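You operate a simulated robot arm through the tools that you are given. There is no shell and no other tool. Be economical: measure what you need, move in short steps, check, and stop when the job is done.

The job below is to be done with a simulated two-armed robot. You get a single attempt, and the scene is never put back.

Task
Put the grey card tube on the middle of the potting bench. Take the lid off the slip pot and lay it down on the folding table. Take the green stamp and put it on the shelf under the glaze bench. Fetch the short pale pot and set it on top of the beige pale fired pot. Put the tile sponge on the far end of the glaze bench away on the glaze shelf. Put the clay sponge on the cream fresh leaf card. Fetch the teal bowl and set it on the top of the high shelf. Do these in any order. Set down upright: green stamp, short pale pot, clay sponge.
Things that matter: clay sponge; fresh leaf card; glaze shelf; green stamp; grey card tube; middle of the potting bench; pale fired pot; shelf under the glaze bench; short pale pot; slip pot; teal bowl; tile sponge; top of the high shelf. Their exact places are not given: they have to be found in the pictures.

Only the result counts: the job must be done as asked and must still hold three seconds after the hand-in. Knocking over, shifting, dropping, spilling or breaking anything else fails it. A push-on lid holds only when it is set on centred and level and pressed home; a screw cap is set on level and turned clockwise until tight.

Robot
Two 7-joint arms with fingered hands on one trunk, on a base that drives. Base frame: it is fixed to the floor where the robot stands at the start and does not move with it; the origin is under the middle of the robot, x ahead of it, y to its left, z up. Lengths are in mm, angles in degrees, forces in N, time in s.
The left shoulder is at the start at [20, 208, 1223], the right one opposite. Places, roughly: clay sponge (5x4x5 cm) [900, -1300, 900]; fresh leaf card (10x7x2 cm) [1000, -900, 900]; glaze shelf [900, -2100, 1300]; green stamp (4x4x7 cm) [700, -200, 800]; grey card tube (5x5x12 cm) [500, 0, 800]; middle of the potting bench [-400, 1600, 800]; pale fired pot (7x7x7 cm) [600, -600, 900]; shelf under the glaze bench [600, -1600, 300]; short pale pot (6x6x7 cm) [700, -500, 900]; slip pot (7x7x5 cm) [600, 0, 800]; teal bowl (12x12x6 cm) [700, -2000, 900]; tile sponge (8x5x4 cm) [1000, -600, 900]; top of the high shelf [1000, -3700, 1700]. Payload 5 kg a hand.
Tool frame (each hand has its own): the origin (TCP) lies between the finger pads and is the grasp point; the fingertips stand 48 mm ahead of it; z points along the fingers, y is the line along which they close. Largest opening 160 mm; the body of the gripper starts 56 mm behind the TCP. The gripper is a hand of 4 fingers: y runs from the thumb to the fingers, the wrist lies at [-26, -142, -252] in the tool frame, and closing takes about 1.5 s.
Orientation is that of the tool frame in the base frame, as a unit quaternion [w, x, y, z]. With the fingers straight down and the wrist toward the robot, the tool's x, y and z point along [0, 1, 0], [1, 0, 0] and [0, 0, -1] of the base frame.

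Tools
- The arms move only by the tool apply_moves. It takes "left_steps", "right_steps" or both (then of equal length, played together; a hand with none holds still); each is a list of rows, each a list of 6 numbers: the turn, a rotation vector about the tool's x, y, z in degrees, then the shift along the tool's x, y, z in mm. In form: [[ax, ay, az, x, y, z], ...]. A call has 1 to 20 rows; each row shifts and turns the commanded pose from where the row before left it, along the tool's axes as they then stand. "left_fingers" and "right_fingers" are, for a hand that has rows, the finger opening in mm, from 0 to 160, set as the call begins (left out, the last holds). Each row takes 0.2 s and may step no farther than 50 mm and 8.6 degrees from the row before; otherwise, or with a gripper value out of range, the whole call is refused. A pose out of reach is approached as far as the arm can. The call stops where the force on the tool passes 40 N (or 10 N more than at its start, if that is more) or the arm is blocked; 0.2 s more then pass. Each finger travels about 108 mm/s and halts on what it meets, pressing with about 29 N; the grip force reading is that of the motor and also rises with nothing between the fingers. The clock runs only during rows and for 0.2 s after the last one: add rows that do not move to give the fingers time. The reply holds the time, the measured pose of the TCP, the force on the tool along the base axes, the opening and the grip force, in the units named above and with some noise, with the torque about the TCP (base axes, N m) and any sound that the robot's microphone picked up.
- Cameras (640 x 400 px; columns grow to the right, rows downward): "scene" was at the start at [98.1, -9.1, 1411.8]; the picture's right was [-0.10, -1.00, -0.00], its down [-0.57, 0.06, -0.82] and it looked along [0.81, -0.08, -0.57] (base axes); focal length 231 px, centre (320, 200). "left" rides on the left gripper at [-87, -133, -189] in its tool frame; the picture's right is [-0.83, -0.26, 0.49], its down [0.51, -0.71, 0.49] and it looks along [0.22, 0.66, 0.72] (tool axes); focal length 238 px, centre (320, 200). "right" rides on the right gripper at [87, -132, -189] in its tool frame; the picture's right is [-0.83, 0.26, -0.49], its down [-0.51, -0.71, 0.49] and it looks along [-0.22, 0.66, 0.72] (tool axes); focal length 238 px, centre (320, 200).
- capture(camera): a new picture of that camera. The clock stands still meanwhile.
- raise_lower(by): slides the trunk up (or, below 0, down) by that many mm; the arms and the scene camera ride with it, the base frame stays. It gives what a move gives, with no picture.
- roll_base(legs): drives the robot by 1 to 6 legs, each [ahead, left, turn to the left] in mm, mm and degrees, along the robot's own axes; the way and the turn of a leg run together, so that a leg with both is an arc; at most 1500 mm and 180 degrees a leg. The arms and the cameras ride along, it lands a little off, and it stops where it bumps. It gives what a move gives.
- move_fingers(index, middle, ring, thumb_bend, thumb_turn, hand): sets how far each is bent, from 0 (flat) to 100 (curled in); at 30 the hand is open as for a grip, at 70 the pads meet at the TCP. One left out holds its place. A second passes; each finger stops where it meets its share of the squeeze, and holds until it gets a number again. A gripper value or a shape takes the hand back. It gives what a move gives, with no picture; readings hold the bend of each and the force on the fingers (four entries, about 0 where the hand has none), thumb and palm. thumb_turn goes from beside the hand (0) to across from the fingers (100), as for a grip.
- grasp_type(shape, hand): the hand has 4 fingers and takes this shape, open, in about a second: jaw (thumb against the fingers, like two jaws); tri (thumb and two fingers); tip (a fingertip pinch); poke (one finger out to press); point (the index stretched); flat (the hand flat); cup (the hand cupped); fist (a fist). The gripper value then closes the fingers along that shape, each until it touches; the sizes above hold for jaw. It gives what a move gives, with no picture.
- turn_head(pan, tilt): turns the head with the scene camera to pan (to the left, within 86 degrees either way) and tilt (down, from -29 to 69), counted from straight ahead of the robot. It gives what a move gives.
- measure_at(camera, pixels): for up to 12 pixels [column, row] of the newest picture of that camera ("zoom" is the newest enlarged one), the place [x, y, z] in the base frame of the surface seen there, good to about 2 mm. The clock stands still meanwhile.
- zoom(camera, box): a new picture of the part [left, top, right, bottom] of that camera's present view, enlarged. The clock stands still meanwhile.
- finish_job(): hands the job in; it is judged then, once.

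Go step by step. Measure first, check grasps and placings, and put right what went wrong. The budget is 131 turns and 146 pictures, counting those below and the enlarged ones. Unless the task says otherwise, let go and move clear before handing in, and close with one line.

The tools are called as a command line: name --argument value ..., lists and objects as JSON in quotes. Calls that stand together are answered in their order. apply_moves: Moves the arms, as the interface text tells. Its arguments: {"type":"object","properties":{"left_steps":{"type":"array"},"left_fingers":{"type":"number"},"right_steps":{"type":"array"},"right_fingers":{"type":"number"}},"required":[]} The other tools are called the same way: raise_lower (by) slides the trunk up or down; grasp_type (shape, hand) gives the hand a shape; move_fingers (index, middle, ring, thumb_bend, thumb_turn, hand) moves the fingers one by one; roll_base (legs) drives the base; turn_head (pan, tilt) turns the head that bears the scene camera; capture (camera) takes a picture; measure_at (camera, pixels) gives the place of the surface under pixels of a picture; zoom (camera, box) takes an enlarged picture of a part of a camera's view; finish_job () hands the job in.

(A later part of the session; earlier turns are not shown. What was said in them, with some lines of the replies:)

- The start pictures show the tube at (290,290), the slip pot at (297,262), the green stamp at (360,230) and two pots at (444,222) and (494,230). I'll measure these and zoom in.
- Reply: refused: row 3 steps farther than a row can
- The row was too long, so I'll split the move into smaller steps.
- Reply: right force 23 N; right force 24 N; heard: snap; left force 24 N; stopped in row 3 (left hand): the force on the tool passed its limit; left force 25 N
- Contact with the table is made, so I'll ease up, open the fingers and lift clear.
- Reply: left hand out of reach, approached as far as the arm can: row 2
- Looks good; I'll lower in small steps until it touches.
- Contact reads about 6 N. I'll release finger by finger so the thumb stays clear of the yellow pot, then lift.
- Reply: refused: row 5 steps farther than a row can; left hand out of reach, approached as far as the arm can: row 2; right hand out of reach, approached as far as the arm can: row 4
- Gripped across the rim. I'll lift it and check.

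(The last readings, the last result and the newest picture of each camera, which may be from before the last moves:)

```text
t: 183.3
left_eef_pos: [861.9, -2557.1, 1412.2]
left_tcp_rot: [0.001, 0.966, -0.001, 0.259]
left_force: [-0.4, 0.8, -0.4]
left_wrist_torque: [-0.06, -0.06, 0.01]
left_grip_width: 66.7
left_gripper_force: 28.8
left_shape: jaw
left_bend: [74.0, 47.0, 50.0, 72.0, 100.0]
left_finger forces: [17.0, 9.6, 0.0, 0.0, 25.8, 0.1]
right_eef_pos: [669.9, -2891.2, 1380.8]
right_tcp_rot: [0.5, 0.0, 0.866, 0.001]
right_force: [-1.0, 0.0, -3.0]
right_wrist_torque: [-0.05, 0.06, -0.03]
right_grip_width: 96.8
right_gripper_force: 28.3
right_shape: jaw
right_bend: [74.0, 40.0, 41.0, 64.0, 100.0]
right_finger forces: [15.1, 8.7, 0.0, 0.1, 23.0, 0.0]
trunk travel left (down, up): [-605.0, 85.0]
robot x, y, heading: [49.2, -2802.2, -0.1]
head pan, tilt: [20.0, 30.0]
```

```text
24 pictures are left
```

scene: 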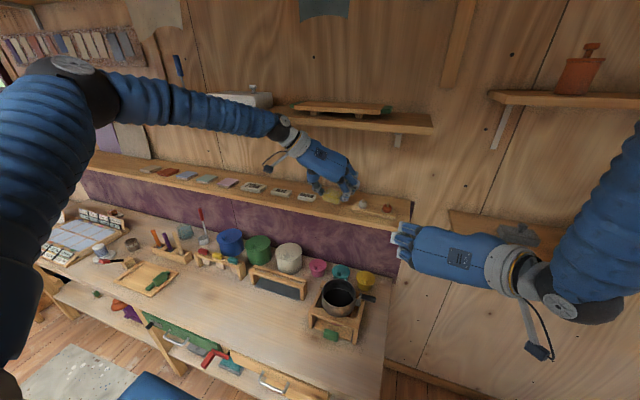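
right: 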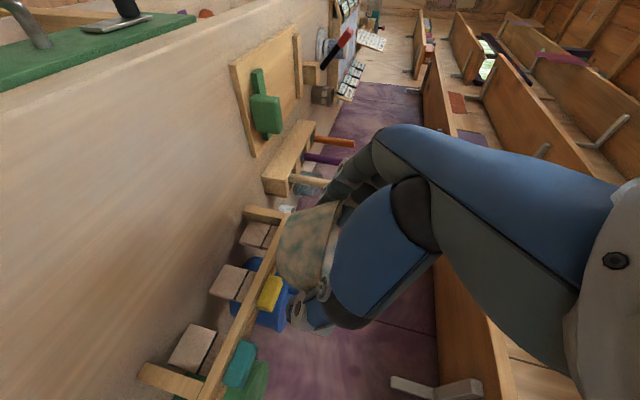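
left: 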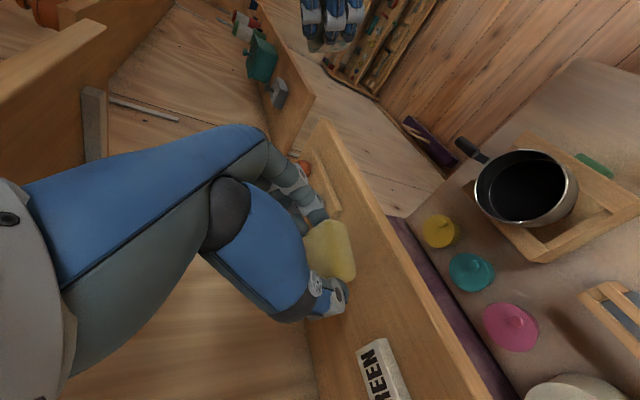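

apply_moves --left_steps '[[0, 0, 0, 27.1, -5, 26], [0, 0, 0, 27.1, 0, 26], [0, 0, 0, -3, 0, 5.2], [0, 0, 0, -1.5, 0, 2.6], [0, 0, 0, 0, 0, 0]]'

zoom --camera "scene" --box '[240, 90, 430, 225]'

```text
t: 184.7
left_eef_pos: [903.2, -2548.1, 1389.8]
left_tcp_rot: [0.0, 0.966, -0.002, 0.26]
left_force: [0.6, 1.7, -3.7]
left_wrist_torque: [-0.17, -0.06, -0.07]
left_grip_width: 66.4
left_gripper_force: 28.6
left_shape: jaw
left_bend: [74.0, 47.0, 50.0, 72.0, 100.0]
left_finger forces: [16.7, 9.9, 0.0, 0.0, 25.9, 0.1]
right_eef_pos: [650.5, -2883.0, 1386.4]
right_tcp_rot: [0.504, -0.006, 0.864, 0.004]
right_force: [1.9, 2.1, -4.1]
right_wrist_torque: [-0.1, 0.12, -0.09]
right_grip_width: 97.1
right_gripper_force: 28.9
right_shape: jaw
right_bend: [74.0, 40.0, 41.0, 64.0, 100.0]
right_finger forces: [15.0, 8.7, 0.0, 0.0, 22.8, 0.0]
trunk travel left (down, up): [-605.0, 85.0]
robot x, y, heading: [39.2, -2798.8, 0.8]
head pan, tilt: [20.0, 30.0]
stopped in row 5 (left hand): the arm was blocked; the commanded pose is now the measured one
```

```text
2.96 times, centred on (335, 158) of scene
```

zoom: 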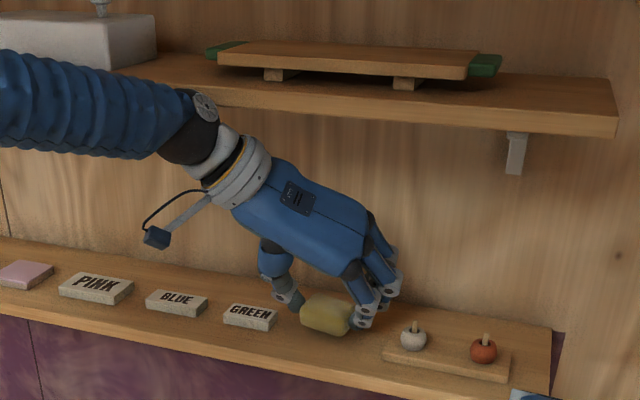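

apply_moves --left_steps '[[0, 0, 0, -5, 0, 2.5], [0, 0, 0, -2, 0, 3.5], [0, 0, 0, -1, 0, 1.7], [0, 0, 0, 0, 0, 0]]'

```text
t: 185.7
left_eef_pos: [919.7, -2544.9, 1371.5]
left_tcp_rot: [0.003, 0.966, -0.001, 0.258]
left_force: [-8.5, -0.3, 31.3]
left_wrist_torque: [-0.39, -0.23, 0.01]
left_grip_width: 67.6
left_gripper_force: 28.8
left_shape: jaw
left_bend: [74.0, 47.0, 50.0, 72.0, 100.0]
left_finger forces: [20.4, 10.7, 0.1, 0.0, 28.6, 0.0]
right_eef_pos: [665.3, -2882.8, 1382.2]
right_tcp_rot: [0.5, -0.003, 0.866, 0.002]
right_force: [-0.4, -0.7, -3.2]
right_wrist_torque: [0.01, 0.09, 0.01]
right_grip_width: 97.0
right_gripper_force: 28.3
right_shape: jaw
right_bend: [74.0, 40.0, 41.0, 64.0, 100.0]
right_finger forces: [14.9, 8.6, 0.0, 0.1, 22.8, 0.0]
trunk travel left (down, up): [-605.0, 85.0]
robot x, y, heading: [44.9, -2804.2, 0.6]
head pan, tilt: [20.0, 30.0]
```

apply_moves --left_steps '[[0, 0, 0, 1, 0, -2], [0, 0, 0, 0, 0, 0]]'

move_fingers --hand "left" --index 36 --middle 38 --ring 38 --thumb_bend 65

zoom --camera "scene" --box '[240, 90, 430, 225]'

```text
t: 186.3
left_eef_pos: [919.7, -2544.6, 1371.0]
left_tcp_rot: [0.001, 0.967, -0.001, 0.256]
left_force: [-1.7, -1.6, 31.9]
left_wrist_torque: [-0.51, -0.48, 0.08]
left_grip_width: 67.7
left_gripper_force: 29.2
left_shape: jaw
left_bend: [74.0, 47.0, 50.0, 72.0, 100.0]
left_finger forces: [20.1, 10.9, 0.0, 0.1, 28.0, 0.0]
right_eef_pos: [665.4, -2883.5, 1380.3]
right_tcp_rot: [0.5, -0.005, 0.866, 0.002]
right_force: [0.4, -0.2, -3.3]
right_wrist_torque: [0.0, 0.09, 0.01]
right_grip_width: 96.4
right_gripper_force: 28.8
right_shape: jaw
right_bend: [74.0, 40.0, 41.0, 64.0, 100.0]
right_finger forces: [14.9, 8.6, 0.1, 0.0, 22.8, 0.1]
trunk travel left (down, up): [-605.0, 85.0]
robot x, y, heading: [45.6, -2803.3, 0.6]
head pan, tilt: [20.0, 30.0]
```

```text
t: 186.5
left_eef_pos: [917.8, -2544.1, 1372.3]
left_tcp_rot: [0.003, 0.967, 0.002, 0.255]
left_force: [-15.4, 15.5, 53.8]
left_wrist_torque: [-1.53, -0.07, -0.47]
left_grip_width: 74.9
left_gripper_force: 37.0
left_shape: fingers
left_bend: [45.0, 38.0, 38.0, 57.0, 100.0]
left_finger forces: [56.3, 0.1, 0.0, 0.1, 18.5, 0.0]
right_eef_pos: [664.1, -2884.4, 1381.7]
right_tcp_rot: [0.501, -0.004, 0.866, 0.002]
right_force: [-0.6, 0.5, -2.5]
right_wrist_torque: [0.01, 0.08, 0.08]
right_grip_width: 96.7
right_gripper_force: 28.9
right_shape: jaw
right_bend: [74.0, 40.0, 41.0, 64.0, 100.0]
right_finger forces: [15.0, 8.6, 0.0, 0.1, 22.8, 0.0]
trunk travel left (down, up): [-605.0, 85.0]
robot x, y, heading: [38.8, -2806.9, 0.6]
head pan, tilt: [20.0, 30.0]
stopped (left hand): the force on the tool passed its limit (the readings are from after the stop); the commanded pose is now the measured one
```

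```text
2.96 times, centred on (335, 158) of scene
```

zoom: 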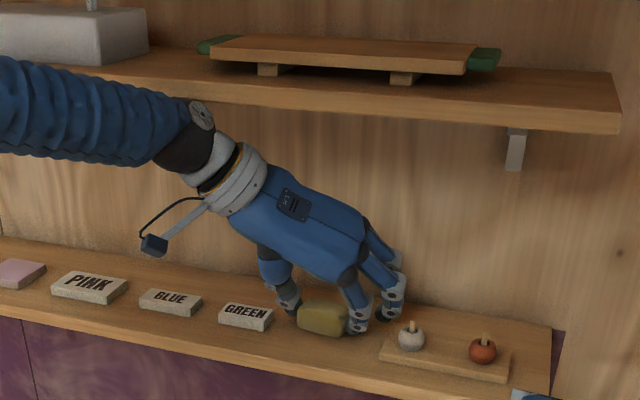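

apply_moves --left_steps '[[0, 0, 0, -1, 0, -5], [0, 0, 0, -1, 0, -5], [0, 0, 0, 0, 0, 0]]'

move_fingers --hand "left" --index 36 --middle 38 --ring 38 --thumb_bend 64

capture --camera "left"

```text
t: 187.3
left_eef_pos: [915.4, -2543.2, 1371.6]
left_tcp_rot: [0.001, 0.968, 0.0, 0.252]
left_force: [0.1, 1.3, -1.0]
left_wrist_torque: [0.14, 0.01, 0.03]
left_grip_width: 87.6
left_gripper_force: 1.4
left_shape: fingers
left_bend: [37.0, 38.0, 38.0, 65.0, 100.0]
left_finger forces: [1.9, 0.0, 0.1, 0.0, 0.0, 0.1]
right_eef_pos: [669.9, -2881.6, 1378.7]
right_tcp_rot: [0.499, -0.004, 0.867, 0.002]
right_force: [1.1, 0.9, -3.8]
right_wrist_torque: [0.02, 0.09, -0.03]
right_grip_width: 96.9
right_gripper_force: 28.7
right_shape: jaw
right_bend: [74.0, 40.0, 41.0, 64.0, 100.0]
right_finger forces: [15.1, 8.7, 0.0, 0.0, 22.8, 0.0]
trunk travel left (down, up): [-605.0, 85.0]
robot x, y, heading: [43.4, -2803.3, 0.8]
head pan, tilt: [20.0, 30.0]
```

```text
t: 188.3
left_eef_pos: [915.7, -2543.8, 1372.2]
left_tcp_rot: [0.002, 0.968, 0.001, 0.253]
left_force: [-0.3, 1.9, -0.6]
left_wrist_torque: [0.08, 0.0, -0.02]
left_grip_width: 88.5
left_gripper_force: 0.9
left_shape: fingers
left_bend: [37.0, 38.0, 38.0, 64.0, 100.0]
left_finger forces: [2.0, 0.0, 0.1, 0.0, 0.1, 0.0]
right_eef_pos: [670.4, -2883.1, 1377.4]
right_tcp_rot: [0.499, -0.004, 0.867, 0.002]
right_force: [-0.1, 0.2, -3.2]
right_wrist_torque: [-0.01, 0.08, -0.02]
right_grip_width: 96.9
right_gripper_force: 28.6
right_shape: jaw
right_bend: [74.0, 40.0, 41.0, 64.0, 100.0]
right_finger forces: [14.9, 8.7, 0.0, 0.1, 22.7, 0.0]
trunk travel left (down, up): [-605.0, 85.0]
robot x, y, heading: [44.3, -2802.2, 0.6]
head pan, tilt: [20.0, 30.0]
```

```text
21 pictures are left
```

left: 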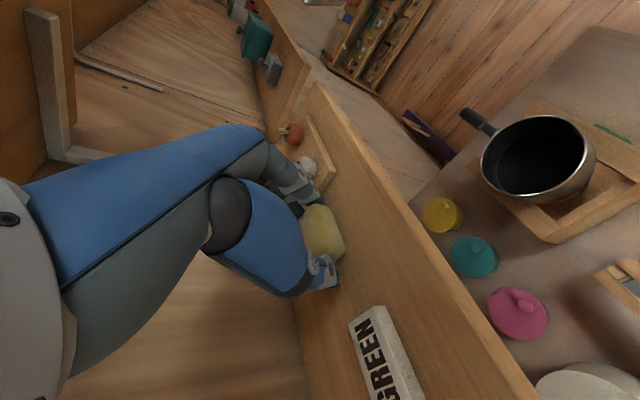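

move_fingers --hand "left" --index 41

apply_moves --left_steps '[[0, 0, 0, -6, 0, -12], [0, 0, 0, -18, 0, -28], [0, 0, 0, -18, 0, -28], [0, 0, 0, -18, 0, -28], [0, 0, 0, -30, 0, -30], [0, 0, 0, -33, 0, -33], [0, 0, 0, -33, 0, -33], [0, 0, 0, -33, 0, -33]]'

capture --camera "left"

zoom --camera "scene" --box '[240, 90, 430, 225]'

```text
t: 189.3
left_eef_pos: [914.3, -2543.9, 1372.9]
left_tcp_rot: [0.002, 0.968, 0.0, 0.252]
left_force: [0.1, -1.7, 3.4]
left_wrist_torque: [-0.29, 0.01, -0.08]
left_grip_width: 84.1
left_gripper_force: 2.0
left_shape: fingers
left_bend: [40.0, 38.0, 38.0, 64.0, 100.0]
left_finger forces: [3.7, 0.0, 0.0, 0.1, 0.6, 0.0]
right_eef_pos: [669.8, -2884.0, 1379.7]
right_tcp_rot: [0.498, -0.004, 0.867, 0.002]
right_force: [0.3, -0.2, -2.9]
right_wrist_torque: [0.0, 0.09, -0.03]
right_grip_width: 96.8
right_gripper_force: 28.4
right_shape: jaw
right_bend: [74.0, 40.0, 41.0, 64.0, 100.0]
right_finger forces: [15.0, 8.5, 0.0, 0.1, 22.8, 0.1]
trunk travel left (down, up): [-605.0, 85.0]
robot x, y, heading: [45.3, -2800.3, 0.3]
head pan, tilt: [20.0, 30.0]
```

```text
t: 191.1
left_eef_pos: [635.0, -2547.3, 1483.0]
left_tcp_rot: [0.002, 0.967, 0.0, 0.256]
left_force: [-2.3, -0.7, -0.2]
left_wrist_torque: [0.0, -0.18, 0.03]
left_grip_width: 81.8
left_gripper_force: 0.1
left_shape: fingers
left_bend: [41.0, 38.0, 38.0, 64.0, 100.0]
left_finger forces: [0.0, 0.0, 0.1, 0.1, 0.0, 0.0]
right_eef_pos: [663.6, -2885.6, 1381.3]
right_tcp_rot: [0.5, -0.003, 0.866, 0.003]
right_force: [-1.6, -0.1, -3.1]
right_wrist_torque: [0.02, 0.01, -0.01]
right_grip_width: 96.7
right_gripper_force: 28.6
right_shape: jaw
right_bend: [74.0, 40.0, 41.0, 64.0, 100.0]
right_finger forces: [14.9, 8.6, 0.0, 0.1, 22.6, 0.0]
trunk travel left (down, up): [-605.0, 85.0]
robot x, y, heading: [43.8, -2799.2, 0.2]
head pan, tilt: [20.0, 30.0]
```

```text
20 pictures are left
```

left: 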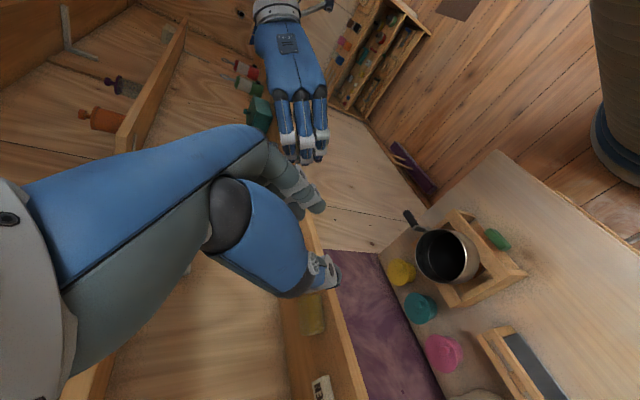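

```text
2.96 times, centred on (335, 158) of scene
```

zoom: 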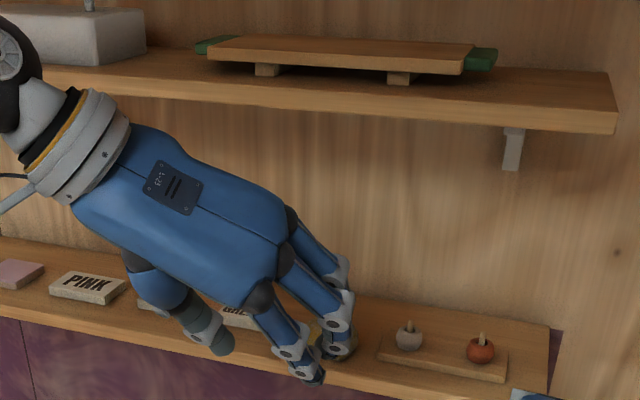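

measure_at --camera "zoom" --pixels '[[381, 358], [507, 378], [405, 340], [484, 350], [345, 350]]'

measure_at --camera "left" --pixels '[[313, 312], [308, 330], [320, 300], [322, 385], [318, 378]]'

```text
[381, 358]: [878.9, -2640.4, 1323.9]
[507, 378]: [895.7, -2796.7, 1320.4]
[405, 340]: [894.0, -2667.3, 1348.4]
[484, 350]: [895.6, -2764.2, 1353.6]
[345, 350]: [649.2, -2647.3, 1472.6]
```

```text
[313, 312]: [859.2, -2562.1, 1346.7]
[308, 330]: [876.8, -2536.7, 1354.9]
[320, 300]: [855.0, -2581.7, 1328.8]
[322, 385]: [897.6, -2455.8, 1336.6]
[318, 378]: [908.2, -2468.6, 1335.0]
```

roll_base --legs '[[-200, 0, 0], [0, -450, 0]]'

turn_head --pan -20 --tilt 18

capture --camera "scene"

```text
t: 195.0
left_eef_pos: [444.9, -2999.4, 1480.7]
left_tcp_rot: [0.002, 0.967, 0.001, 0.254]
left_force: [-0.6, -0.1, -0.2]
left_wrist_torque: [-0.05, -0.01, -0.02]
left_grip_width: 81.5
left_gripper_force: 0.1
left_shape: fingers
left_bend: [41.0, 38.0, 38.0, 64.0, 100.0]
left_finger forces: [0.1, 0.0, 0.1, 0.0, 0.0, 0.0]
right_eef_pos: [472.2, -3337.5, 1379.3]
right_tcp_rot: [0.499, -0.003, 0.867, 0.002]
right_force: [0.0, 0.5, -3.0]
right_wrist_torque: [-0.03, 0.09, -0.03]
right_grip_width: 96.5
right_gripper_force: 28.7
right_shape: jaw
right_bend: [74.0, 40.0, 41.0, 64.0, 100.0]
right_finger forces: [15.0, 8.7, 0.0, 0.0, 22.7, 0.0]
trunk travel left (down, up): [-605.0, 85.0]
robot x, y, heading: [-154.1, -3256.7, 0.2]
head pan, tilt: [20.0, 30.0]
```

```text
t: 196.1
left_eef_pos: [443.9, -2999.1, 1479.8]
left_tcp_rot: [0.001, 0.967, 0.001, 0.255]
left_force: [-0.3, -0.3, 0.5]
left_wrist_torque: [-0.01, 0.04, 0.02]
left_grip_width: 81.5
left_gripper_force: 0.1
left_shape: fingers
left_bend: [41.0, 38.0, 38.0, 64.0, 100.0]
left_finger forces: [0.0, 0.1, 0.1, 0.0, 0.0, 0.0]
right_eef_pos: [472.4, -3339.3, 1378.5]
right_tcp_rot: [0.499, -0.003, 0.867, 0.002]
right_force: [0.0, 1.0, -4.3]
right_wrist_torque: [0.01, 0.09, 0.0]
right_grip_width: 96.5
right_gripper_force: 28.9
right_shape: jaw
right_bend: [74.0, 40.0, 41.0, 64.0, 100.0]
right_finger forces: [15.1, 8.6, 0.0, 0.0, 22.8, 0.0]
trunk travel left (down, up): [-605.0, 85.0]
robot x, y, heading: [-149.2, -3254.7, 0.4]
head pan, tilt: [-20.0, 18.0]
```

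```text
18 pictures are left
```

scene: 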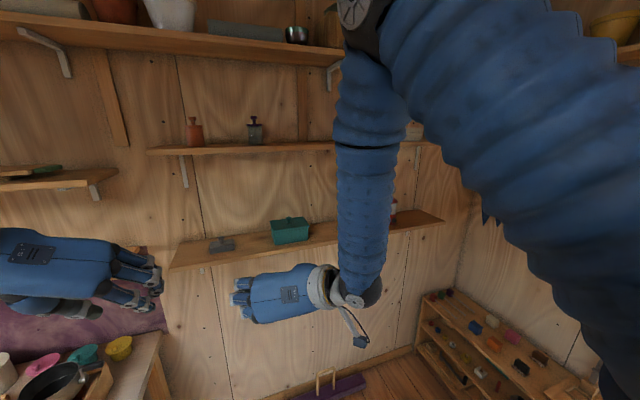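

measure_at --camera "scene" --pixels '[[255, 142], [290, 145], [290, 149], [315, 144], [330, 146], [160, 151], [410, 143], [195, 145], [413, 132], [310, 60], [300, 147]]'

zoom --camera "scene" --box '[150, 90, 440, 180]'

```text
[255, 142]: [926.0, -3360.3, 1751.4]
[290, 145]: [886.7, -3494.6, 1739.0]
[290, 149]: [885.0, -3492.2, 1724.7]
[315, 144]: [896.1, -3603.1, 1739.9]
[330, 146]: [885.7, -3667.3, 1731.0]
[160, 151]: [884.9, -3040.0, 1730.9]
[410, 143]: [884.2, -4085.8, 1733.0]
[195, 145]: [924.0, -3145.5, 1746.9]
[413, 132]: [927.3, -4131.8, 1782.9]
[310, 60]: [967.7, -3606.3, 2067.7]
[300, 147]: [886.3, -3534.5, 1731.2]
```

```text
2.21 times, centred on (295, 135) of scene
```

zoom: 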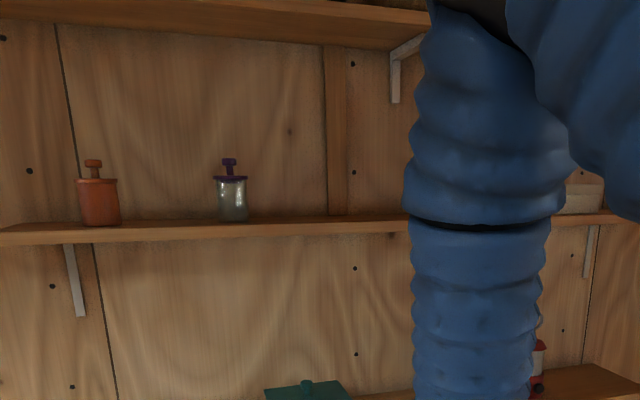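

raise_lower --by 84

apply_moves --left_steps '[[0, 0, 0, -43, 0, -25], [0, 0, 0, -43, 0, -25], [0, 0, 0, -43, 0, -25], [0, 0, 0, 0, 0, 0], [0, 0, 0, 0, 0, 0], [0, 0, 0, 0, 0, 0], [0, 0, 0, 0, 0, 0], [0, 0, 0, 0, 0, 0]]' --right_steps '[[0, 0, 0, -38, 0, -22], [0, 0, 0, -38, 0, -22], [0, 0, 0, -38, 0, -22], [0, 0, 0, -38, 0, -22], [0, 0, 0, -38, 0, -22], [0, 0, 0, -38, 0, -22], [0, 0, 0, -38, 0, -22], [0, 0, 0, -38, 0, -22]]'

capture --camera "right"

```text
t: 197.3
left_eef_pos: [443.9, -2998.9, 1562.6]
left_tcp_rot: [0.002, 0.967, 0.001, 0.255]
left_force: [0.0, 0.4, 0.2]
left_wrist_torque: [-0.02, -0.02, 0.01]
left_grip_width: 81.7
left_gripper_force: 0.0
left_shape: fingers
left_bend: [41.0, 38.0, 38.0, 64.0, 100.0]
left_finger forces: [0.0, 0.0, 0.0, 0.1, 0.0, 0.0]
right_eef_pos: [472.4, -3337.1, 1463.2]
right_tcp_rot: [0.5, -0.003, 0.866, 0.003]
right_force: [0.5, 0.8, -3.2]
right_wrist_torque: [-0.01, 0.05, 0.02]
right_grip_width: 96.8
right_gripper_force: 29.6
right_shape: jaw
right_bend: [74.0, 40.0, 41.0, 64.0, 100.0]
right_finger forces: [14.9, 8.7, 0.0, 0.1, 22.8, 0.0]
trunk travel left (down, up): [-689.0, 1.0]
robot x, y, heading: [-152.9, -3259.2, 0.4]
head pan, tilt: [-20.0, 18.0]
```

```text
t: 199.1
left_eef_pos: [292.5, -3000.2, 1566.6]
left_tcp_rot: [0.003, 0.967, 0.0, 0.255]
left_force: [-0.4, 0.1, -0.2]
left_wrist_torque: [0.03, -0.04, 0.03]
left_grip_width: 81.5
left_gripper_force: 0.2
left_shape: fingers
left_bend: [41.0, 38.0, 38.0, 64.0, 100.0]
left_finger forces: [0.0, 0.1, 0.1, 0.1, 0.0, 0.1]
right_eef_pos: [467.5, -3329.9, 1797.9]
right_tcp_rot: [0.505, -0.009, 0.863, 0.017]
right_force: [-1.7, 0.2, -3.8]
right_wrist_torque: [0.04, -0.1, -0.06]
right_grip_width: 96.2
right_gripper_force: 29.0
right_shape: jaw
right_bend: [74.0, 40.0, 41.0, 64.0, 100.0]
right_finger forces: [15.5, 8.8, 0.0, 0.1, 23.0, 0.1]
right hand out of reach, approached as far as the arm can: row 8
trunk travel left (down, up): [-689.0, 1.0]
robot x, y, heading: [-150.9, -3259.8, 0.5]
head pan, tilt: [-20.0, 18.0]
```

```text
16 pictures are left
```

right: 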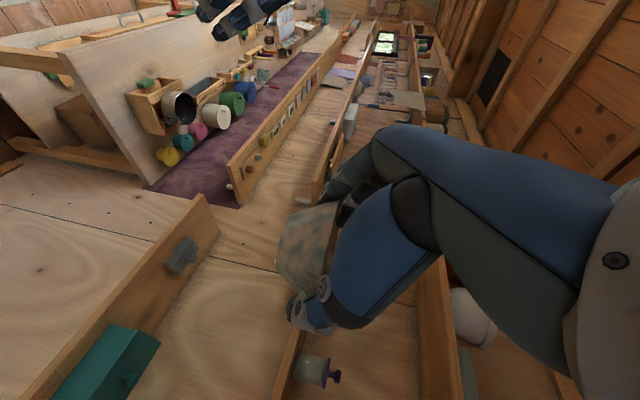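

roll_base --legs '[[0, -150, -0.5]]'

apply_moves --right_steps '[[0, 0, 0, 0, -40, 0], [0, 0, 0, 0, -40, 0], [0, 0, 0, -18, 0, 28], [0, 0, 0, -18, 0, 28], [0, 0, 0, -18, 0, 28], [0, 0, 0, 0, 0, 0]]'

```text
t: 200.4
left_eef_pos: [297.8, -3150.0, 1566.5]
left_tcp_rot: [0.003, 0.967, -0.005, 0.253]
left_force: [-0.1, 1.6, 0.2]
left_wrist_torque: [-0.08, 0.0, -0.03]
left_grip_width: 81.3
left_gripper_force: 0.1
left_shape: fingers
left_bend: [41.0, 38.0, 38.0, 64.0, 100.0]
left_finger forces: [0.0, 0.1, 0.1, 0.0, 0.0, 0.0]
right_eef_pos: [470.4, -3478.2, 1797.1]
right_tcp_rot: [0.503, -0.003, 0.864, 0.014]
right_force: [1.1, 1.0, -3.1]
right_wrist_torque: [-0.07, 0.07, -0.11]
right_grip_width: 96.6
right_gripper_force: 29.0
right_shape: jaw
right_bend: [74.0, 40.0, 41.0, 64.0, 100.0]
right_finger forces: [15.5, 8.9, 0.1, 0.0, 22.8, 0.0]
trunk travel left (down, up): [-689.0, 1.0]
robot x, y, heading: [-152.5, -3405.3, -0.1]
head pan, tilt: [-20.0, 18.0]
```

```text
t: 201.8
left_eef_pos: [296.4, -3150.6, 1565.2]
left_tcp_rot: [0.003, 0.967, -0.003, 0.255]
left_force: [-0.4, 0.7, 0.4]
left_wrist_torque: [-0.04, -0.02, -0.02]
left_grip_width: 81.5
left_gripper_force: 0.1
left_shape: fingers
left_bend: [41.0, 38.0, 38.0, 64.0, 100.0]
left_finger forces: [0.1, 0.0, 0.1, 0.0, 0.1, 0.0]
right_eef_pos: [564.9, -3495.3, 1802.9]
right_tcp_rot: [0.504, -0.004, 0.864, 0.013]
right_force: [-0.1, 1.0, -3.1]
right_wrist_torque: [-0.06, 0.07, -0.02]
right_grip_width: 96.3
right_gripper_force: 29.1
right_shape: jaw
right_bend: [74.0, 40.0, 41.0, 64.0, 100.0]
right_finger forces: [15.3, 8.6, 0.0, 0.0, 22.4, 0.1]
right hand out of reach, approached as far as the arm can: row 1, 2
trunk travel left (down, up): [-689.0, 1.0]
robot x, y, heading: [-149.2, -3404.0, -0.3]
head pan, tilt: [-20.0, 18.0]
```

apply_moves --right_steps '[[0, 0, 0, -9, 0, -5], [0, 0, 0, -4, 0, -2], [0, 0, 0, 0, 0, 0]]'

roll_base --legs '[[0, -55, 0]]'

capture --camera "right"

```text
t: 202.7
left_eef_pos: [298.1, -3153.3, 1566.0]
left_tcp_rot: [0.003, 0.967, -0.003, 0.255]
left_force: [-0.1, -0.9, -0.1]
left_wrist_torque: [0.02, -0.02, 0.0]
left_grip_width: 81.2
left_gripper_force: 0.1
left_shape: fingers
left_bend: [41.0, 38.0, 38.0, 64.0, 100.0]
left_finger forces: [0.0, 0.0, 0.0, 0.0, 0.1, 0.0]
right_eef_pos: [566.0, -3498.5, 1817.9]
right_tcp_rot: [0.503, -0.003, 0.864, 0.014]
right_force: [0.0, -0.2, -4.1]
right_wrist_torque: [0.02, 0.08, -0.01]
right_grip_width: 96.2
right_gripper_force: 28.9
right_shape: jaw
right_bend: [74.0, 40.0, 41.0, 64.0, 100.0]
right_finger forces: [15.3, 8.7, 0.0, 0.1, 22.3, 0.1]
trunk travel left (down, up): [-689.0, 1.0]
robot x, y, heading: [-153.5, -3404.1, -0.4]
head pan, tilt: [-20.0, 18.0]
```

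```text
t: 203.6
left_eef_pos: [296.9, -3193.1, 1562.6]
left_tcp_rot: [0.007, 0.967, -0.003, 0.254]
left_force: [0.2, 3.5, -0.7]
left_wrist_torque: [-0.43, -0.03, -0.19]
left_grip_width: 81.3
left_gripper_force: 0.0
left_shape: fingers
left_bend: [41.0, 38.0, 38.0, 64.0, 100.0]
left_finger forces: [0.1, 0.0, 0.1, 0.0, 0.0, 0.1]
right_eef_pos: [564.4, -3535.7, 1819.4]
right_tcp_rot: [0.504, -0.006, 0.864, 0.012]
right_force: [-0.5, 5.6, -3.8]
right_wrist_torque: [-0.37, 0.12, -0.45]
right_grip_width: 96.5
right_gripper_force: 29.1
right_shape: jaw
right_bend: [74.0, 40.0, 41.0, 64.0, 100.0]
right_finger forces: [15.7, 8.9, 0.1, 0.0, 22.5, 0.1]
trunk travel left (down, up): [-689.0, 1.0]
robot x, y, heading: [-151.5, -3459.6, -0.1]
head pan, tilt: [-20.0, 18.0]
```

```text
15 pictures are left
```

right: 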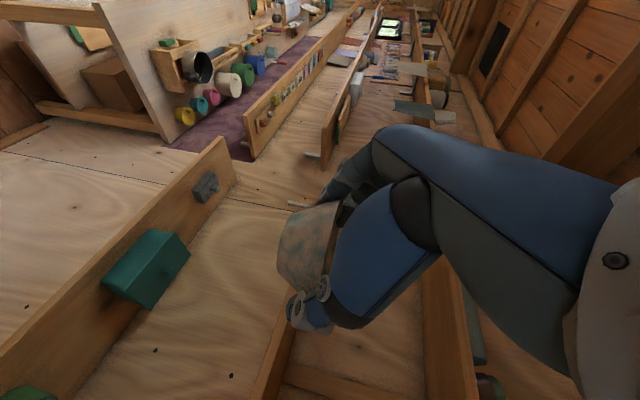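

roll_base --legs '[[290, 0, 0]]'

turn_head --pan -8 --tilt 0

capture --camera "scene"

```text
t: 205.6
left_eef_pos: [586.5, -3205.3, 1566.7]
left_tcp_rot: [0.003, 0.967, -0.004, 0.256]
left_force: [-1.0, 0.5, 0.9]
left_wrist_torque: [-0.03, -0.14, 0.02]
left_grip_width: 81.0
left_gripper_force: 0.1
left_shape: fingers
left_bend: [41.0, 38.0, 38.0, 64.0, 100.0]
left_finger forces: [0.0, 0.0, 0.0, 0.1, 0.2, 0.0]
right_eef_pos: [853.4, -3549.1, 1819.5]
right_tcp_rot: [0.504, -0.006, 0.864, 0.014]
right_force: [-0.3, 0.4, -2.9]
right_wrist_torque: [-0.05, 0.05, -0.04]
right_grip_width: 96.1
right_gripper_force: 28.4
right_shape: jaw
right_bend: [74.0, 40.0, 41.0, 64.0, 100.0]
right_finger forces: [15.6, 8.8, 0.0, 0.0, 22.7, 0.0]
trunk travel left (down, up): [-689.0, 1.0]
robot x, y, heading: [137.5, -3457.3, -0.1]
head pan, tilt: [-20.0, 18.0]
```

```text
t: 206.4
left_eef_pos: [591.0, -3205.6, 1564.9]
left_tcp_rot: [0.003, 0.967, -0.004, 0.254]
left_force: [1.0, -0.1, -0.1]
left_wrist_torque: [0.01, 0.04, -0.02]
left_grip_width: 81.1
left_gripper_force: 0.1
left_shape: fingers
left_bend: [41.0, 38.0, 38.0, 64.0, 100.0]
left_finger forces: [0.0, 0.0, 0.0, 0.0, 0.0, 0.0]
right_eef_pos: [856.8, -3550.4, 1816.4]
right_tcp_rot: [0.504, -0.004, 0.863, 0.013]
right_force: [1.1, -0.8, -4.0]
right_wrist_torque: [0.01, 0.1, 0.03]
right_grip_width: 96.3
right_gripper_force: 28.8
right_shape: jaw
right_bend: [74.0, 40.0, 41.0, 64.0, 100.0]
right_finger forces: [15.4, 8.8, 0.0, 0.0, 22.7, 0.1]
trunk travel left (down, up): [-689.0, 1.0]
robot x, y, heading: [139.6, -3459.5, -0.2]
head pan, tilt: [-8.0, 0.0]
```

```text
14 pictures are left
```

scene: 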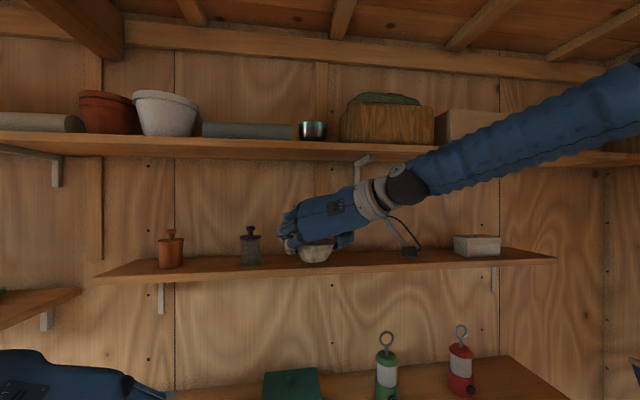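

apply_moves --right_steps '[[0, 0, 0, -20, 0, 34.6], [0, 0, 0, -20, 0, 34.6], [0, 0, 0, 0, 0, 0]]'

zoom --camera "scene" --box '[220, 150, 480, 290]'

capture --camera "right"

```text
t: 207.2
left_eef_pos: [585.8, -3205.7, 1567.1]
left_tcp_rot: [0.003, 0.967, -0.003, 0.255]
left_force: [-1.8, -0.6, 0.6]
left_wrist_torque: [0.01, -0.11, 0.04]
left_grip_width: 81.4
left_gripper_force: 0.0
left_shape: fingers
left_bend: [41.0, 38.0, 38.0, 64.0, 100.0]
left_finger forces: [0.0, 0.1, 0.0, 0.0, 0.0, 0.0]
right_eef_pos: [932.0, -3548.5, 1822.4]
right_tcp_rot: [0.505, -0.005, 0.863, 0.015]
right_force: [-1.5, -0.8, -2.1]
right_wrist_torque: [-0.04, 0.06, -0.04]
right_grip_width: 96.3
right_gripper_force: 29.3
right_shape: jaw
right_bend: [74.0, 40.0, 41.0, 64.0, 100.0]
right_finger forces: [15.3, 8.7, 0.1, 0.0, 22.4, 0.0]
trunk travel left (down, up): [-689.0, 1.0]
robot x, y, heading: [139.3, -3457.1, 0.0]
head pan, tilt: [-8.0, 0.0]
```

```text
2.46 times, centred on (350, 220) of scene
```

zoom: 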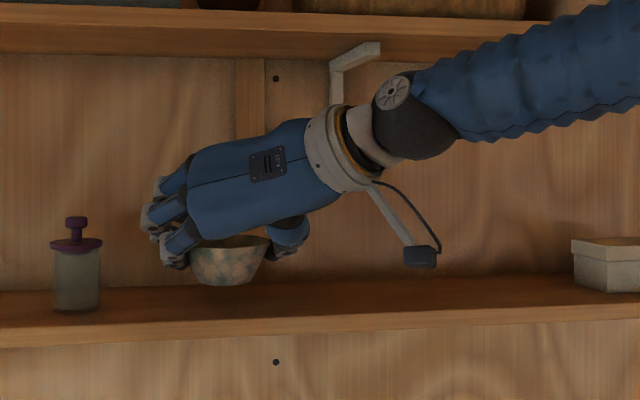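

```text
12 pictures are left
```

right: 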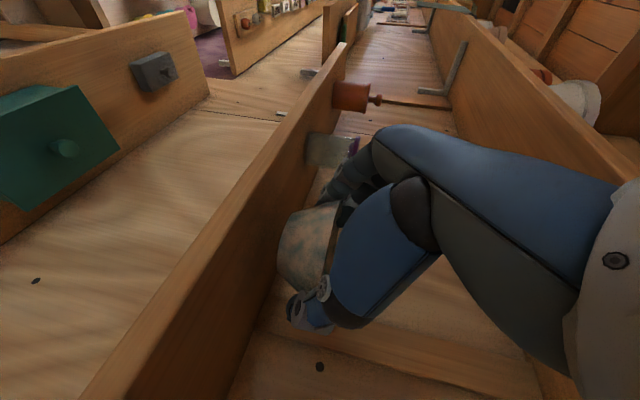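

apply_moves --right_steps '[[0, 0, 0, 10.4, 0, 6], [0, 0, 0, 10, 0, 5.8], [0, 0, 0, 1.3, 0, 0.75], [0, 0, 0, 1.3, 0, 0.75], [0, 0, 0, 0, 0, 0]]'

```text
t: 208.4
left_eef_pos: [587.9, -3205.8, 1566.2]
left_tcp_rot: [0.003, 0.967, -0.004, 0.255]
left_force: [0.5, -0.2, 0.3]
left_wrist_torque: [0.0, 0.0, 0.02]
left_grip_width: 81.0
left_gripper_force: 0.0
left_shape: fingers
left_bend: [41.0, 38.0, 38.0, 64.0, 100.0]
left_finger forces: [0.1, 0.1, 0.1, 0.0, 0.1, 0.0]
right_eef_pos: [935.8, -3548.2, 1793.9]
right_tcp_rot: [0.504, -0.004, 0.863, 0.013]
right_force: [-0.2, -0.4, -1.6]
right_wrist_torque: [0.03, 0.0, 0.03]
right_grip_width: 96.0
right_gripper_force: 29.1
right_shape: jaw
right_bend: [74.0, 40.0, 41.0, 64.0, 100.0]
right_finger forces: [15.2, 9.8, 0.0, 0.1, 22.3, 0.0]
trunk travel left (down, up): [-689.0, 1.0]
robot x, y, heading: [139.6, -3458.6, -0.0]
head pan, tilt: [-8.0, 0.0]
```

apply_moves --right_steps '[[0, 0, 0, 1, 0, 0.6], [0, 0, 0, 0.9, 0, 0.5], [0, 0, 0, 0, 0, 0]]'

capture --camera "right"

```text
t: 209.2
left_eef_pos: [588.3, -3205.1, 1566.7]
left_tcp_rot: [0.003, 0.967, -0.004, 0.254]
left_force: [-0.3, 0.0, 0.1]
left_wrist_torque: [-0.02, 0.02, -0.01]
left_grip_width: 81.3
left_gripper_force: 0.0
left_shape: fingers
left_bend: [41.0, 38.0, 38.0, 64.0, 100.0]
left_finger forces: [0.1, 0.0, 0.0, 0.0, 0.0, 0.0]
right_eef_pos: [934.8, -3546.7, 1792.2]
right_tcp_rot: [0.506, -0.004, 0.863, 0.014]
right_force: [0.6, -1.1, 5.4]
right_wrist_torque: [0.2, -0.22, -0.04]
right_grip_width: 96.0
right_gripper_force: 29.4
right_shape: jaw
right_bend: [74.0, 40.0, 41.0, 64.0, 100.0]
right_finger forces: [13.6, 11.2, 0.0, 0.1, 22.5, 0.0]
trunk travel left (down, up): [-689.0, 1.0]
robot x, y, heading: [137.9, -3458.5, -0.3]
head pan, tilt: [-8.0, 0.0]
```

```text
11 pictures are left
```

right: 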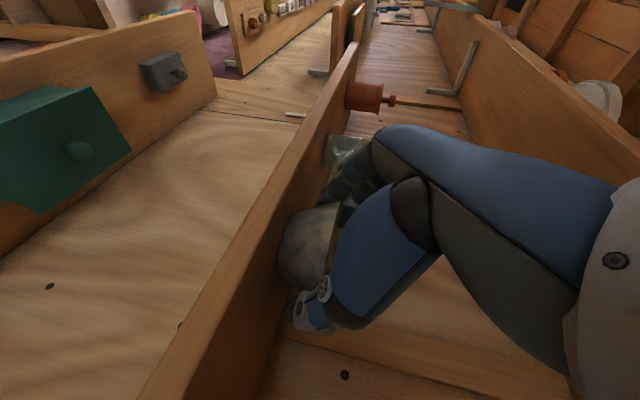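

apply_moves --right_steps '[[0, 0, 0, -0.9, 0, -0.5], [0, 0, 0, 0, 0, 0], [0, 0, 0, 0, 0, 0], [0, 0, 0, 0, 0, 0], [0, 0, 0, 0, 0, 0]]' --right_fingers 145

zoom --camera "right" --box '[230, 150, 400, 370]'

```text
t: 210.4
left_eef_pos: [589.2, -3205.3, 1565.4]
left_tcp_rot: [0.003, 0.967, -0.004, 0.254]
left_force: [1.5, -0.7, 0.1]
left_wrist_torque: [-0.03, 0.0, 0.0]
left_grip_width: 81.0
left_gripper_force: 0.0
left_shape: fingers
left_bend: [41.0, 38.0, 38.0, 64.0, 100.0]
left_finger forces: [0.0, 0.0, 0.1, 0.1, 0.1, 0.0]
right_eef_pos: [935.4, -3547.1, 1791.0]
right_tcp_rot: [0.505, -0.004, 0.863, 0.014]
right_force: [-0.8, 1.1, -0.2]
right_wrist_torque: [0.02, 0.01, 0.02]
right_grip_width: 144.7
right_gripper_force: 0.1
right_shape: jaw
right_bend: [28.0, 32.0, 31.0, 37.0, 98.0]
right_finger forces: [0.0, 0.0, 0.0, 0.0, 0.0, 0.0]
trunk travel left (down, up): [-689.0, 1.0]
robot x, y, heading: [139.7, -3458.7, -0.3]
head pan, tilt: [-8.0, 0.0]
```

```text
1.82 times, centred on (315, 260) of right
```

zoom: 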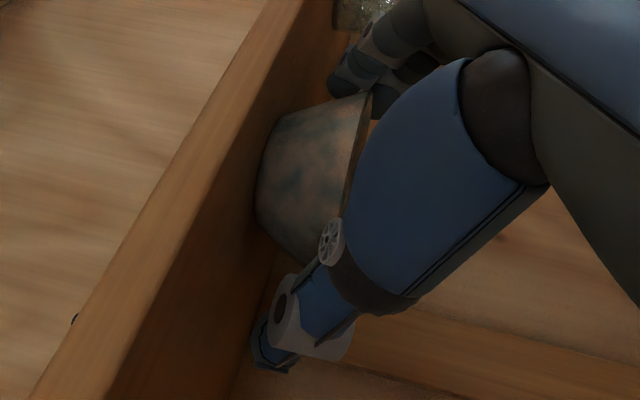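

apply_moves --right_steps '[[0, 0, 0, 3, 0, -15], [0, 0, 0, 11, 0, -38], [0, 0, 0, 11, 0, -38], [0, 0, 0, 11, 0, -38], [0, 0, 0, 11, 0, -38], [0, 0, 0, 11, 0, -38]]'

roll_base --legs '[[-350, 0, 0]]'

turn_head --pan 0 --tilt 5

capture --camera "scene"

```text
t: 211.8
left_eef_pos: [585.9, -3208.4, 1567.3]
left_tcp_rot: [0.001, 0.967, -0.005, 0.256]
left_force: [-1.8, -0.7, 0.2]
left_wrist_torque: [0.14, -0.07, 0.07]
left_grip_width: 81.1
left_gripper_force: 0.1
left_shape: fingers
left_bend: [41.0, 38.0, 38.0, 64.0, 100.0]
left_finger forces: [0.0, 0.0, 0.1, 0.0, 0.0, 0.0]
right_eef_pos: [724.9, -3556.6, 1841.4]
right_tcp_rot: [0.503, -0.003, 0.864, 0.015]
right_force: [-0.8, -1.1, 0.4]
right_wrist_torque: [0.03, -0.08, 0.06]
right_grip_width: 144.9
right_gripper_force: 0.0
right_shape: jaw
right_bend: [27.0, 32.0, 31.0, 37.0, 98.0]
right_finger forces: [0.0, 0.0, 0.1, 0.1, 0.1, 0.0]
trunk travel left (down, up): [-689.0, 1.0]
robot x, y, heading: [139.4, -3457.9, -0.1]
head pan, tilt: [-8.0, 0.0]
```

```text
t: 214.1
left_eef_pos: [240.0, -3205.7, 1565.1]
left_tcp_rot: [0.003, 0.967, -0.004, 0.255]
left_force: [0.1, 0.1, 1.1]
left_wrist_torque: [-0.06, 0.06, -0.04]
left_grip_width: 81.0
left_gripper_force: 0.0
left_shape: fingers
left_bend: [41.0, 38.0, 38.0, 64.0, 100.0]
left_finger forces: [0.0, 0.1, 0.1, 0.0, 0.0, 0.0]
right_eef_pos: [379.8, -3552.1, 1840.8]
right_tcp_rot: [0.503, -0.005, 0.864, 0.013]
right_force: [0.4, -0.4, 0.2]
right_wrist_torque: [0.01, 0.07, 0.01]
right_grip_width: 145.0
right_gripper_force: 0.1
right_shape: jaw
right_bend: [27.0, 32.0, 31.0, 37.0, 98.0]
right_finger forces: [0.0, 0.1, 0.0, 0.0, 0.0, 0.0]
trunk travel left (down, up): [-689.0, 1.0]
robot x, y, heading: [-212.4, -3463.1, -0.2]
head pan, tilt: [-8.0, 0.0]
```

```text
t: 214.8
left_eef_pos: [237.5, -3204.1, 1565.3]
left_tcp_rot: [0.003, 0.967, -0.004, 0.255]
left_force: [0.2, 0.3, -0.3]
left_wrist_torque: [-0.02, 0.01, -0.01]
left_grip_width: 81.1
left_gripper_force: 0.0
left_shape: fingers
left_bend: [41.0, 38.0, 38.0, 64.0, 100.0]
left_finger forces: [0.1, 0.1, 0.0, 0.1, 0.1, 0.0]
right_eef_pos: [377.2, -3552.7, 1842.3]
right_tcp_rot: [0.505, -0.004, 0.863, 0.014]
right_force: [-1.0, -0.3, -0.3]
right_wrist_torque: [0.01, 0.02, -0.02]
right_grip_width: 145.1
right_gripper_force: 0.1
right_shape: jaw
right_bend: [27.0, 32.0, 31.0, 37.0, 98.0]
right_finger forces: [0.1, 0.1, 0.1, 0.0, 0.1, 0.1]
trunk travel left (down, up): [-689.0, 1.0]
robot x, y, heading: [-212.0, -3457.3, -0.1]
head pan, tilt: [0.0, 5.0]
```

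```text
9 pictures are left
```

scene: 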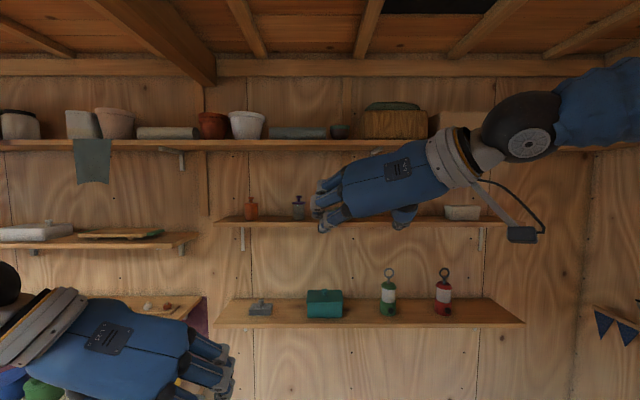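

roll_base --legs '[[0, 650, 0]]'

turn_head --pan -5 --tilt 18

capture --camera "scene"

zoom --camera "scene" --box '[430, 90, 640, 220]'

```text
t: 218.4
left_eef_pos: [242.2, -2562.7, 1566.4]
left_tcp_rot: [0.004, 0.967, -0.005, 0.255]
left_force: [-0.4, -0.4, 0.1]
left_wrist_torque: [0.06, 0.02, 0.06]
left_grip_width: 81.1
left_gripper_force: 0.0
left_shape: fingers
left_bend: [41.0, 38.0, 38.0, 64.0, 100.0]
left_finger forces: [0.0, 0.0, 0.1, 0.0, 0.0, 0.0]
right_eef_pos: [380.7, -2910.1, 1840.8]
right_tcp_rot: [0.504, -0.003, 0.864, 0.013]
right_force: [-0.3, -0.3, 0.0]
right_wrist_torque: [0.0, 0.03, 0.06]
right_grip_width: 145.0
right_gripper_force: 0.1
right_shape: jaw
right_bend: [27.0, 32.0, 31.0, 37.0, 98.0]
right_finger forces: [0.0, 0.0, 0.0, 0.0, 0.0, 0.1]
trunk travel left (down, up): [-689.0, 1.0]
robot x, y, heading: [-205.2, -2814.3, -0.5]
head pan, tilt: [0.0, 5.0]
```

```text
t: 219.1
left_eef_pos: [240.7, -2561.1, 1566.4]
left_tcp_rot: [0.004, 0.967, -0.005, 0.255]
left_force: [-0.6, -0.5, 0.6]
left_wrist_torque: [-0.03, 0.0, -0.06]
left_grip_width: 81.0
left_gripper_force: 0.0
left_shape: fingers
left_bend: [41.0, 38.0, 38.0, 64.0, 100.0]
left_finger forces: [0.1, 0.1, 0.0, 0.1, 0.1, 0.0]
right_eef_pos: [380.2, -2907.9, 1842.7]
right_tcp_rot: [0.504, -0.003, 0.864, 0.013]
right_force: [0.6, 0.1, -0.1]
right_wrist_torque: [-0.04, 0.0, -0.06]
right_grip_width: 145.0
right_gripper_force: 0.1
right_shape: jaw
right_bend: [27.0, 32.0, 31.0, 37.0, 98.0]
right_finger forces: [0.0, 0.0, 0.0, 0.0, 0.0, 0.0]
trunk travel left (down, up): [-689.0, 1.0]
robot x, y, heading: [-212.4, -2810.3, -0.2]
head pan, tilt: [-5.0, 18.0]
```

```text
8 pictures are left
```

scene: 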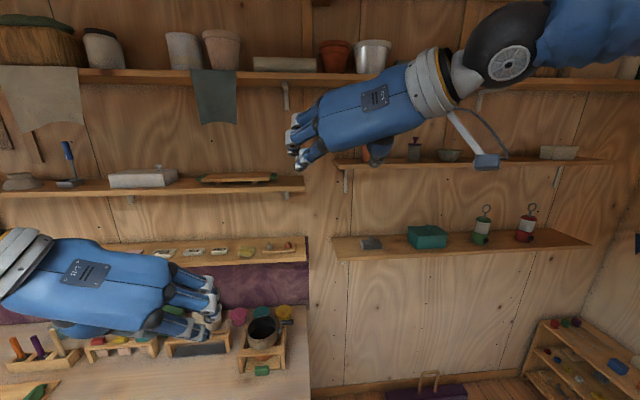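

```text
3.05 times, centred on (535, 155) of scene
```

zoom: 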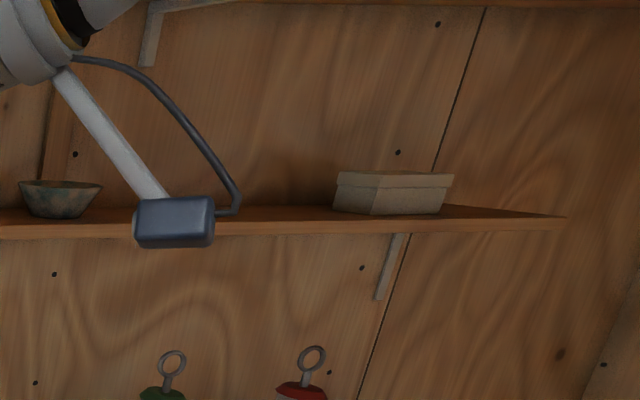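

The last picture shows the teal bowl upright on the high shelf at (448,155) and the tile sponge on the glaze shelf at (247,252). The tube, lid, stamp, stacked pots and clay sponge were all seen in place after I released them, and both hands are clear, so I'm handing in.

finish_job

```text
The job is handed in.
```

All seven placings are done and the job is handed in, with the green stamp, short pale pot and clay sponge set down upright.
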